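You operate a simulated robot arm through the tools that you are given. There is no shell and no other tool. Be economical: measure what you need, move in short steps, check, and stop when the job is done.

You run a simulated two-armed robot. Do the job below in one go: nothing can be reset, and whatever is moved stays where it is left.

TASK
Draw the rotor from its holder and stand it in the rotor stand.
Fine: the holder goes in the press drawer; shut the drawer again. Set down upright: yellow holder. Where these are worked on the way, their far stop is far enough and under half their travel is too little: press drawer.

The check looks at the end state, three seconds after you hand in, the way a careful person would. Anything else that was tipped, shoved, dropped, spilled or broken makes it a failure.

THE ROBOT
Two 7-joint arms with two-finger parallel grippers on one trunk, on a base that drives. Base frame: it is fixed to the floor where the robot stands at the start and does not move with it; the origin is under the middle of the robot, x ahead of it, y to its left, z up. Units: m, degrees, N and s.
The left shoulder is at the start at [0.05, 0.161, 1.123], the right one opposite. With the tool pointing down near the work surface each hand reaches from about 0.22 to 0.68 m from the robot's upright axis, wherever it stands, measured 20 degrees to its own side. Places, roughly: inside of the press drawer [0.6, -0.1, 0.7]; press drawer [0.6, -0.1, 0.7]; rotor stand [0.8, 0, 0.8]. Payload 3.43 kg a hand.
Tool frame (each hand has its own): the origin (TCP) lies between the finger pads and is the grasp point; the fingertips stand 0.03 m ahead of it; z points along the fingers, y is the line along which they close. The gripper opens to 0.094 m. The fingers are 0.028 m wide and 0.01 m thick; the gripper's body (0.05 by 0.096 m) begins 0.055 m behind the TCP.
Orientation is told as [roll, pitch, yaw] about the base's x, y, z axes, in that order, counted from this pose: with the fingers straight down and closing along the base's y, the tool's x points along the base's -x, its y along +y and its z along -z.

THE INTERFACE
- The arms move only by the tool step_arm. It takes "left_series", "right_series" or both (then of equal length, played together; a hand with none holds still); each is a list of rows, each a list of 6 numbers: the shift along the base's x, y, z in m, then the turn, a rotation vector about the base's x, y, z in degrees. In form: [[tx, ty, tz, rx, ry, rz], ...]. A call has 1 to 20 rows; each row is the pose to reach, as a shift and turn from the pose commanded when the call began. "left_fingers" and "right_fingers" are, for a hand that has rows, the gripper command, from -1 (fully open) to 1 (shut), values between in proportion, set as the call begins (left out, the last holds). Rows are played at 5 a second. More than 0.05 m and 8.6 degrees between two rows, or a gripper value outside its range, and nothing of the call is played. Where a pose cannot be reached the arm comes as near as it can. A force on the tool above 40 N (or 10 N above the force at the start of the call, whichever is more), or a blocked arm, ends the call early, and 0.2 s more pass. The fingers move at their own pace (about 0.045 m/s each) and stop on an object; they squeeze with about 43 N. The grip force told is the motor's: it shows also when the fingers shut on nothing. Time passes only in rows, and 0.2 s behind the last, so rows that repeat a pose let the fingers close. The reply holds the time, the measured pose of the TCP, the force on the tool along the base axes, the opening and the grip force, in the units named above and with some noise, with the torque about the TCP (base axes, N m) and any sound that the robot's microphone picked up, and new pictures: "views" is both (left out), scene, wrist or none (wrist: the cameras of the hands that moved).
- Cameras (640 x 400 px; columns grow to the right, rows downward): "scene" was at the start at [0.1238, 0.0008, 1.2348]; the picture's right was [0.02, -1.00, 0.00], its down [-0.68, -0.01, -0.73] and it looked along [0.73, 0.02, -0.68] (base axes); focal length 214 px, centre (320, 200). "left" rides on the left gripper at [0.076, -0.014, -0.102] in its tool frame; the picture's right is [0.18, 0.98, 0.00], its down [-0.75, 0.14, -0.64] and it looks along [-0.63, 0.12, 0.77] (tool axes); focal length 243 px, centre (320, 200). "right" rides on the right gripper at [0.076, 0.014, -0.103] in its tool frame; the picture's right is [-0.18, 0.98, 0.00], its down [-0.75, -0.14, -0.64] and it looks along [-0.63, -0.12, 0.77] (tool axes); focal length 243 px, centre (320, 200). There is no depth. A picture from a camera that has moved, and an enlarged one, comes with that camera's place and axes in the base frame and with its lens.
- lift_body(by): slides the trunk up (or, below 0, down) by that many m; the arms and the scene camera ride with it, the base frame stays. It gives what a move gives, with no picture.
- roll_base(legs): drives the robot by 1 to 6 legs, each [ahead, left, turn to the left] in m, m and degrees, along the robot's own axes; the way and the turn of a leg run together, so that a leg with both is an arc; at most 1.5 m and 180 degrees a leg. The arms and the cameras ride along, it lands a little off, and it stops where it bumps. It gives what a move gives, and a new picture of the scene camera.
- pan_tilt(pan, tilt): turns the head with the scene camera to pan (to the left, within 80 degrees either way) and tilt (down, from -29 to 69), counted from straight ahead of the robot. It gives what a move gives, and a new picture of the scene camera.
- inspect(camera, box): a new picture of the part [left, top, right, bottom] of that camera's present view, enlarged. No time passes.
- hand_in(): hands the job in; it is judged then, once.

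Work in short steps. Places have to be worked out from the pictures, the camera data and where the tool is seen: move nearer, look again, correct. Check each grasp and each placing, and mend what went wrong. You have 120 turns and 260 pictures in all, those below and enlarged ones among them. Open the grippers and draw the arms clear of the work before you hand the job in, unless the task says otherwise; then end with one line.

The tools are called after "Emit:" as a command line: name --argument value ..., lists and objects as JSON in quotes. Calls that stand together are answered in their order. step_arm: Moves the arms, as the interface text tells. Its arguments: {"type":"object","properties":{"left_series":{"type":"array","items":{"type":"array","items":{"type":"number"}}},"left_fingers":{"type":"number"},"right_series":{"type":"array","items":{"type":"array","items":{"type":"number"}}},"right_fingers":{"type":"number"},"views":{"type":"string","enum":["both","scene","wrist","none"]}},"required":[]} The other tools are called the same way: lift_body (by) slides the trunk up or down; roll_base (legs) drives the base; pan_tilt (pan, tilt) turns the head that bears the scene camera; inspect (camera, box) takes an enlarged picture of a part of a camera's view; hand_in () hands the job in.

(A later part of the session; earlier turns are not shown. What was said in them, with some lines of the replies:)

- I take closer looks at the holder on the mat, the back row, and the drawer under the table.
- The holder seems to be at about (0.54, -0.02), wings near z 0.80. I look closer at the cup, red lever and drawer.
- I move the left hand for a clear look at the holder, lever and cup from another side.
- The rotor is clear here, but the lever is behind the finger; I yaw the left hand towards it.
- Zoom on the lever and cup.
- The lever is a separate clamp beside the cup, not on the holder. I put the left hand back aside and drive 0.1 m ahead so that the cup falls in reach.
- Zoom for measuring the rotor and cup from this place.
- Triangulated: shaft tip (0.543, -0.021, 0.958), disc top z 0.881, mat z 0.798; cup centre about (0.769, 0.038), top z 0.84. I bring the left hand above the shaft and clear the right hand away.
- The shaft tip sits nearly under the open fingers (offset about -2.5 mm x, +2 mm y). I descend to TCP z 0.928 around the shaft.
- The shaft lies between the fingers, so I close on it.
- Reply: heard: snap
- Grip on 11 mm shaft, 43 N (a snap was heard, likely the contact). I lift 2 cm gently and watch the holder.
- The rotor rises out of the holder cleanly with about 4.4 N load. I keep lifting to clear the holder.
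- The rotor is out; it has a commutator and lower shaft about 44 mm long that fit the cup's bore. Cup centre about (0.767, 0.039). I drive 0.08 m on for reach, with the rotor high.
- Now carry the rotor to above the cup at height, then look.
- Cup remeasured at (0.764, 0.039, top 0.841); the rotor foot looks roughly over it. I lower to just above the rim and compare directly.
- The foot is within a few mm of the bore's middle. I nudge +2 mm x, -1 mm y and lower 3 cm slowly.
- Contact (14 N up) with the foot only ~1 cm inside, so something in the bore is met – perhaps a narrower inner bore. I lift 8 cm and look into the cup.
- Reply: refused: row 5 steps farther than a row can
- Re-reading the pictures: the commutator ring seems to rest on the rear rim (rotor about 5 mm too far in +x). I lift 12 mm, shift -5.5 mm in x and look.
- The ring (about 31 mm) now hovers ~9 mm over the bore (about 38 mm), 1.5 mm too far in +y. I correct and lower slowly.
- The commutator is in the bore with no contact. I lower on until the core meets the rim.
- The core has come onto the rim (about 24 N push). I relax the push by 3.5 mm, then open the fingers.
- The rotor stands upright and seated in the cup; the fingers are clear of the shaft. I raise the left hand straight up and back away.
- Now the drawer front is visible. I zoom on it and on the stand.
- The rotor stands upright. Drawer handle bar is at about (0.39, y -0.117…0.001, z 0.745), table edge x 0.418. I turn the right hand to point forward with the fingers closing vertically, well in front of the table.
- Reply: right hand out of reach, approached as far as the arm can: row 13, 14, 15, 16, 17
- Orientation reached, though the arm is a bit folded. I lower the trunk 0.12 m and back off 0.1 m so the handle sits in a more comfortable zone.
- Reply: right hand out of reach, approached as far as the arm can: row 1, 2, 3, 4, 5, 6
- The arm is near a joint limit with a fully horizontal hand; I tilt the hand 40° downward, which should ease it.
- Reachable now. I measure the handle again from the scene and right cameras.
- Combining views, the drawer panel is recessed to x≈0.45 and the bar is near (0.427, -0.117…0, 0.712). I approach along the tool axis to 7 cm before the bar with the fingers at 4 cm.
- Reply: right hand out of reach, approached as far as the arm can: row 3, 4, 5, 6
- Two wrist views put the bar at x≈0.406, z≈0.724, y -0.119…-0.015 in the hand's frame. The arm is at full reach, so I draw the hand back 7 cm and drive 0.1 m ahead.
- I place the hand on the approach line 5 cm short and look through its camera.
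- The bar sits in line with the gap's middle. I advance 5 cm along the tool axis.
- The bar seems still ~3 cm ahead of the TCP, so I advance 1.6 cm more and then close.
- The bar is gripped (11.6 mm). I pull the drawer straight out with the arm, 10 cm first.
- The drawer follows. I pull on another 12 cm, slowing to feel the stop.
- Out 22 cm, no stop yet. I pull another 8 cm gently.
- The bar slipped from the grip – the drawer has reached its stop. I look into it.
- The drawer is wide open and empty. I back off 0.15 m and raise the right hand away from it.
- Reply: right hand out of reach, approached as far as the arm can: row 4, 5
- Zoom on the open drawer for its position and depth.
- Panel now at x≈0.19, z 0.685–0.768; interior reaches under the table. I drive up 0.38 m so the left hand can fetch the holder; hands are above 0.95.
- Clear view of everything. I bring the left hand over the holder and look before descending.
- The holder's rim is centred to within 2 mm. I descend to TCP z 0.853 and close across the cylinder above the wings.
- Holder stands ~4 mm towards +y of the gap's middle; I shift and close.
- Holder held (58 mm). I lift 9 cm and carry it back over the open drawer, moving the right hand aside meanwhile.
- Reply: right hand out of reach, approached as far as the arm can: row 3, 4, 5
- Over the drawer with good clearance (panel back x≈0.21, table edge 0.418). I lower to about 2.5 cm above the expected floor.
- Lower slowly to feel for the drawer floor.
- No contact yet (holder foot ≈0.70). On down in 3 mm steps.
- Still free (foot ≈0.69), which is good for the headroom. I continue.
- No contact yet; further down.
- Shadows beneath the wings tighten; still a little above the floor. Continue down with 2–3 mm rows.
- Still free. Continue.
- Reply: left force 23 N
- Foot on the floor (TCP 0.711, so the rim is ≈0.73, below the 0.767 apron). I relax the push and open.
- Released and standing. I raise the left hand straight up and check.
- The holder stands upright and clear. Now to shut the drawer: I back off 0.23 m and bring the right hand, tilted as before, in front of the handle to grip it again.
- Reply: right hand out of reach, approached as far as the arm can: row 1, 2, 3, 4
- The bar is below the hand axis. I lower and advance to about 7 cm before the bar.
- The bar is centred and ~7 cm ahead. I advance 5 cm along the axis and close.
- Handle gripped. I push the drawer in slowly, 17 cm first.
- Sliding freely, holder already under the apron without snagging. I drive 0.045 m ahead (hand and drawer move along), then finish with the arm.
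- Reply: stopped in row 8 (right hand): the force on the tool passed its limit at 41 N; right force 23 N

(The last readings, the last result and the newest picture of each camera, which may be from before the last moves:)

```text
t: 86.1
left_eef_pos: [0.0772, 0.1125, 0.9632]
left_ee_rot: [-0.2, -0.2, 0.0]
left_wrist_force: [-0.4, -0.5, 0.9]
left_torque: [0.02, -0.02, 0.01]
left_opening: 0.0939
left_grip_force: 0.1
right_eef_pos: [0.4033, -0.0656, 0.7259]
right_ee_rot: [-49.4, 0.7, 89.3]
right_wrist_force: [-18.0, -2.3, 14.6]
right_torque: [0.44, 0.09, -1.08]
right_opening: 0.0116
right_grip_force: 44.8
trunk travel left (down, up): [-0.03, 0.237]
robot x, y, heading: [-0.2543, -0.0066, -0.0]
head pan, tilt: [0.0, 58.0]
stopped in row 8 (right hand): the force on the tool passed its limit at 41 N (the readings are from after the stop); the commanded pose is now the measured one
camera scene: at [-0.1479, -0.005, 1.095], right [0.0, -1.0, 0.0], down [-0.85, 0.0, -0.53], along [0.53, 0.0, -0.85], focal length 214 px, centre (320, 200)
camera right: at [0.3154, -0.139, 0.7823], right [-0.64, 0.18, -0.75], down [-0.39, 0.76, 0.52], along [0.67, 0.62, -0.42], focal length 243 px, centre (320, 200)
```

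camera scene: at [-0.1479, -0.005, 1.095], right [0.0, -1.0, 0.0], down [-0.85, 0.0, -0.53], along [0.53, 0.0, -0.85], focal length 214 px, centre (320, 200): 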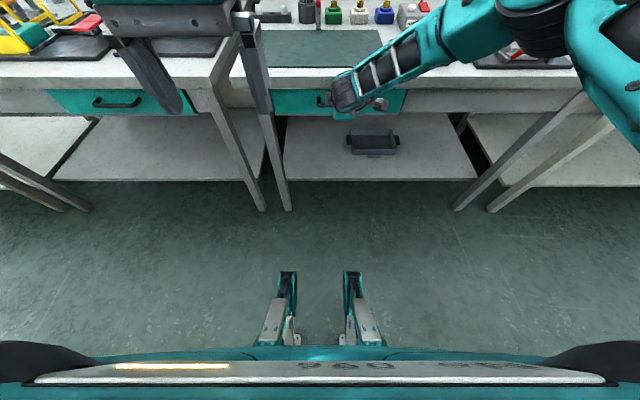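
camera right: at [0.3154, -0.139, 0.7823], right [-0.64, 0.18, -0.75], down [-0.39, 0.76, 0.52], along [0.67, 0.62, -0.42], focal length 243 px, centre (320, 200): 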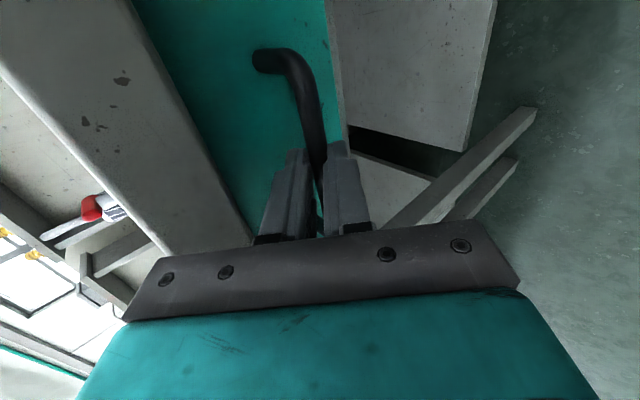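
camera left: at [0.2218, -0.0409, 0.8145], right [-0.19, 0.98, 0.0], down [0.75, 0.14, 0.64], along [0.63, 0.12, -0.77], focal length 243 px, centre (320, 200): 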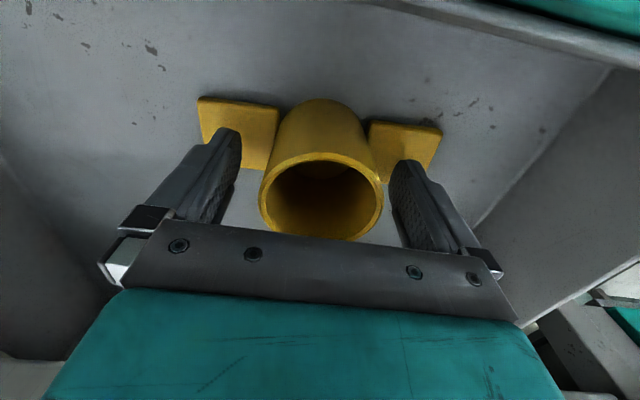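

The hand is at the same place as when it first gripped the shut drawer, and the stop was felt: closed. I open the fingers modestly.

Emit:
step_arm --right_series '[[0, 0, 0, 0, 0, 0], [0, 0, 0, 0, 0, 0], [0, 0, 0, 0, 0, 0]]' --right_fingers 0.3 --views "none"

Emit:
step_arm --right_series '[[-0.0128, 0, 0.0107, 0, 0, 0], [-0.0255, 0, 0.0214, 0, 0, 0], [-0.0383, 0, 0.0321, 0, 0, 0], [-0.0536, 0, 0.045, 0, 0, 0], [-0.08, 0, 0.06, 0, 0, 0], [-0.11, 0, 0.07, 0, 0, 0], [-0.11, 0, 0.07, 0, 0, 0]]' --views "wrist"

```text
t: 86.9
left_eef_pos: [0.0797, 0.1129, 0.9626]
left_ee_rot: [0.0, 0.0, -0.1]
left_wrist_force: [0.7, 0.2, 0.3]
left_torque: [0.0, 0.0, -0.03]
left_opening: 0.0941
left_grip_force: 0.0
right_eef_pos: [0.4058, -0.0655, 0.7223]
right_ee_rot: [-49.3, 1.0, 89.6]
right_wrist_force: [-0.3, -0.2, -0.8]
right_torque: [0.01, -0.03, 0.01]
right_opening: 0.0329
right_grip_force: 0.1
trunk travel left (down, up): [-0.03, 0.237]
robot x, y, heading: [-0.2561, -0.0046, -0.1]
head pan, tilt: [0.0, 58.0]
```

```text
t: 88.5
left_eef_pos: [0.0791, 0.113, 0.9624]
left_ee_rot: [0.1, 0.0, -0.1]
left_wrist_force: [0.5, -0.3, 0.6]
left_torque: [0.02, 0.0, 0.0]
left_opening: 0.094
left_grip_force: 0.1
right_eef_pos: [0.295, -0.0647, 0.7944]
right_ee_rot: [-49.3, 0.8, 89.6]
right_wrist_force: [-0.4, -0.2, 0.4]
right_torque: [0.0, 0.02, -0.02]
right_opening: 0.033
right_grip_force: 0.1
trunk travel left (down, up): [-0.03, 0.237]
robot x, y, heading: [-0.2546, -0.0047, -0.2]
head pan, tilt: [0.0, 58.0]
camera right: at [0.2079, -0.139, 0.8509], right [-0.64, 0.18, -0.75], down [-0.39, 0.76, 0.51], along [0.66, 0.62, -0.42], focal length 243 px, centre (320, 200)
```

right: 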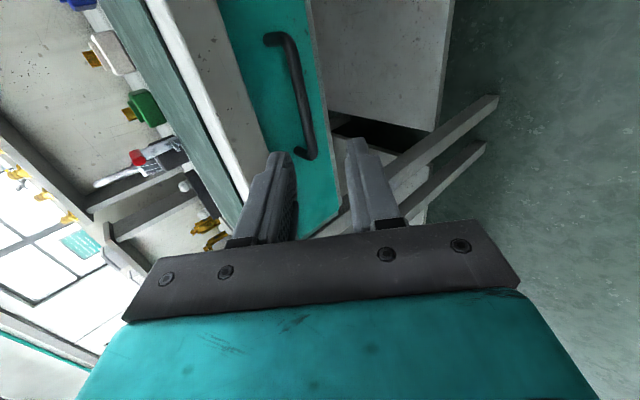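

Hand free. I open the gripper fully, back off 0.15 m and check the whole scene.

Emit:
roll_base --legs '[[-0.11, 0, 0]]'

Emit:
step_arm --right_series '[[0, -0.02, 0.04, 0, 0, 0], [0, -0.05, 0.08, 0, 0, 0], [0, -0.08, 0.11, 0, 0, 0], [0, -0.11, 0.14, 0, 0, 0], [0, -0.13, 0.17, 0, 0, 0]]' --right_fingers -1 --views "none"

Emit:
pan_tilt --pan 0 --tilt 35

Emit:
inspect --camera "scene" --box '[250, 90, 410, 230]'

```text
t: 89.7
left_eef_pos: [-0.0305, 0.1147, 0.9629]
left_ee_rot: [0.0, 0.0, 0.1]
left_wrist_force: [0.3, 0.0, 0.6]
left_torque: [0.02, 0.03, 0.0]
left_opening: 0.0941
left_grip_force: 0.2
right_eef_pos: [0.1863, -0.0642, 0.7941]
right_ee_rot: [-49.3, 0.9, 89.7]
right_wrist_force: [0.5, -0.2, 0.9]
right_torque: [0.0, 0.03, 0.0]
right_opening: 0.0329
right_grip_force: 0.1
trunk travel left (down, up): [-0.03, 0.237]
robot x, y, heading: [-0.3647, -0.0044, 0.0]
head pan, tilt: [0.0, 58.0]
camera scene: at [-0.2551, -0.0045, 1.0946], right [0.0, -1.0, 0.0], down [-0.85, 0.0, -0.53], along [0.53, 0.0, -0.85], focal length 214 px, centre (320, 200)
```

scene: 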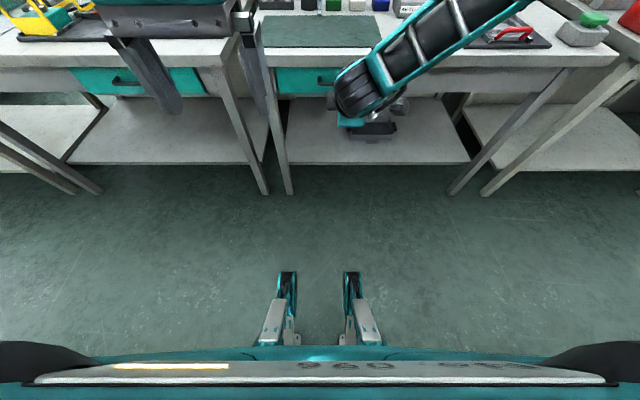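

```text
t: 90.9
left_eef_pos: [-0.0309, 0.1134, 0.9629]
left_ee_rot: [0.1, 0.0, 0.1]
left_wrist_force: [-0.4, -0.3, 0.5]
left_torque: [0.01, 0.02, -0.01]
left_opening: 0.094
left_grip_force: 0.1
right_eef_pos: [0.1753, -0.176, 0.9391]
right_ee_rot: [-49.6, 0.8, 89.6]
right_wrist_force: [0.3, 0.0, 0.1]
right_torque: [0.0, 0.02, 0.04]
right_opening: 0.094
right_grip_force: 0.1
right hand out of reach, approached as far as the arm can: row 5
trunk travel left (down, up): [-0.03, 0.237]
robot x, y, heading: [-0.3629, -0.003, 0.1]
head pan, tilt: [0.0, 58.0]
```

```text
t: 91.8
left_eef_pos: [-0.0317, 0.1134, 0.9632]
left_ee_rot: [0.0, 0.0, 0.1]
left_wrist_force: [0.5, 0.3, -0.7]
left_torque: [0.01, 0.02, -0.02]
left_opening: 0.0942
left_grip_force: 0.0
right_eef_pos: [0.1767, -0.1747, 0.9396]
right_ee_rot: [-49.6, 0.8, 89.6]
right_wrist_force: [-0.3, -0.3, 0.2]
right_torque: [0.01, 0.01, 0.0]
right_opening: 0.094
right_grip_force: 0.0
trunk travel left (down, up): [-0.03, 0.237]
robot x, y, heading: [-0.3633, -0.0032, -0.1]
head pan, tilt: [0.0, 35.0]
camera scene: at [-0.2357, -0.0045, 1.1264], right [0.0, -1.0, 0.0], down [-0.57, 0.0, -0.82], along [0.82, 0.0, -0.57], focal length 214 px, centre (320, 200)
```

scene: 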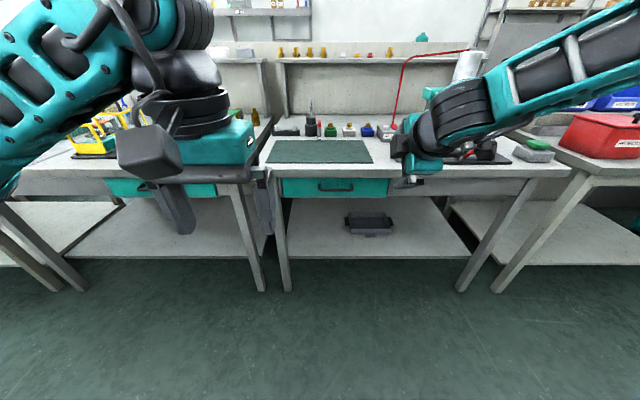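

```text
2.86 times, centred on (330, 160) of scene
camera zoom: at [-0.2357, -0.0045, 1.1264], right [0.0, -1.0, 0.0], down [-0.57, 0.0, -0.82], along [0.82, 0.0, -0.57], focal length 613 px, centre (291, 314)
```

zoom: 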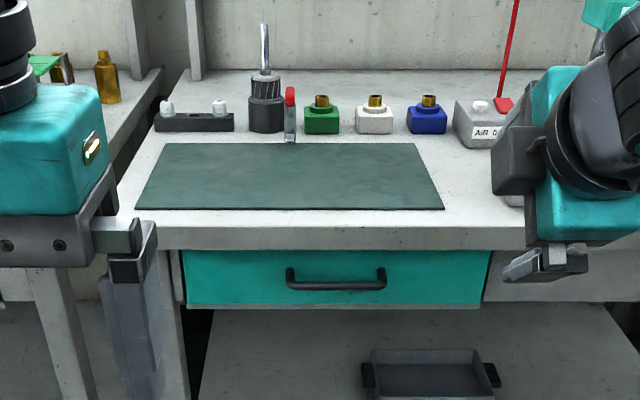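

The drawer front is back where it was at the start, the rotor stands in its stand, nothing else has moved, and both open hands are clear. I hand in.

Emit:
hand_in

```text
The job is handed in.
```

The rotor stands upright in the rotor stand, and the yellow holder was set upright in the press drawer. I then shut the drawer slowly against its stop; I could not see inside it after that.
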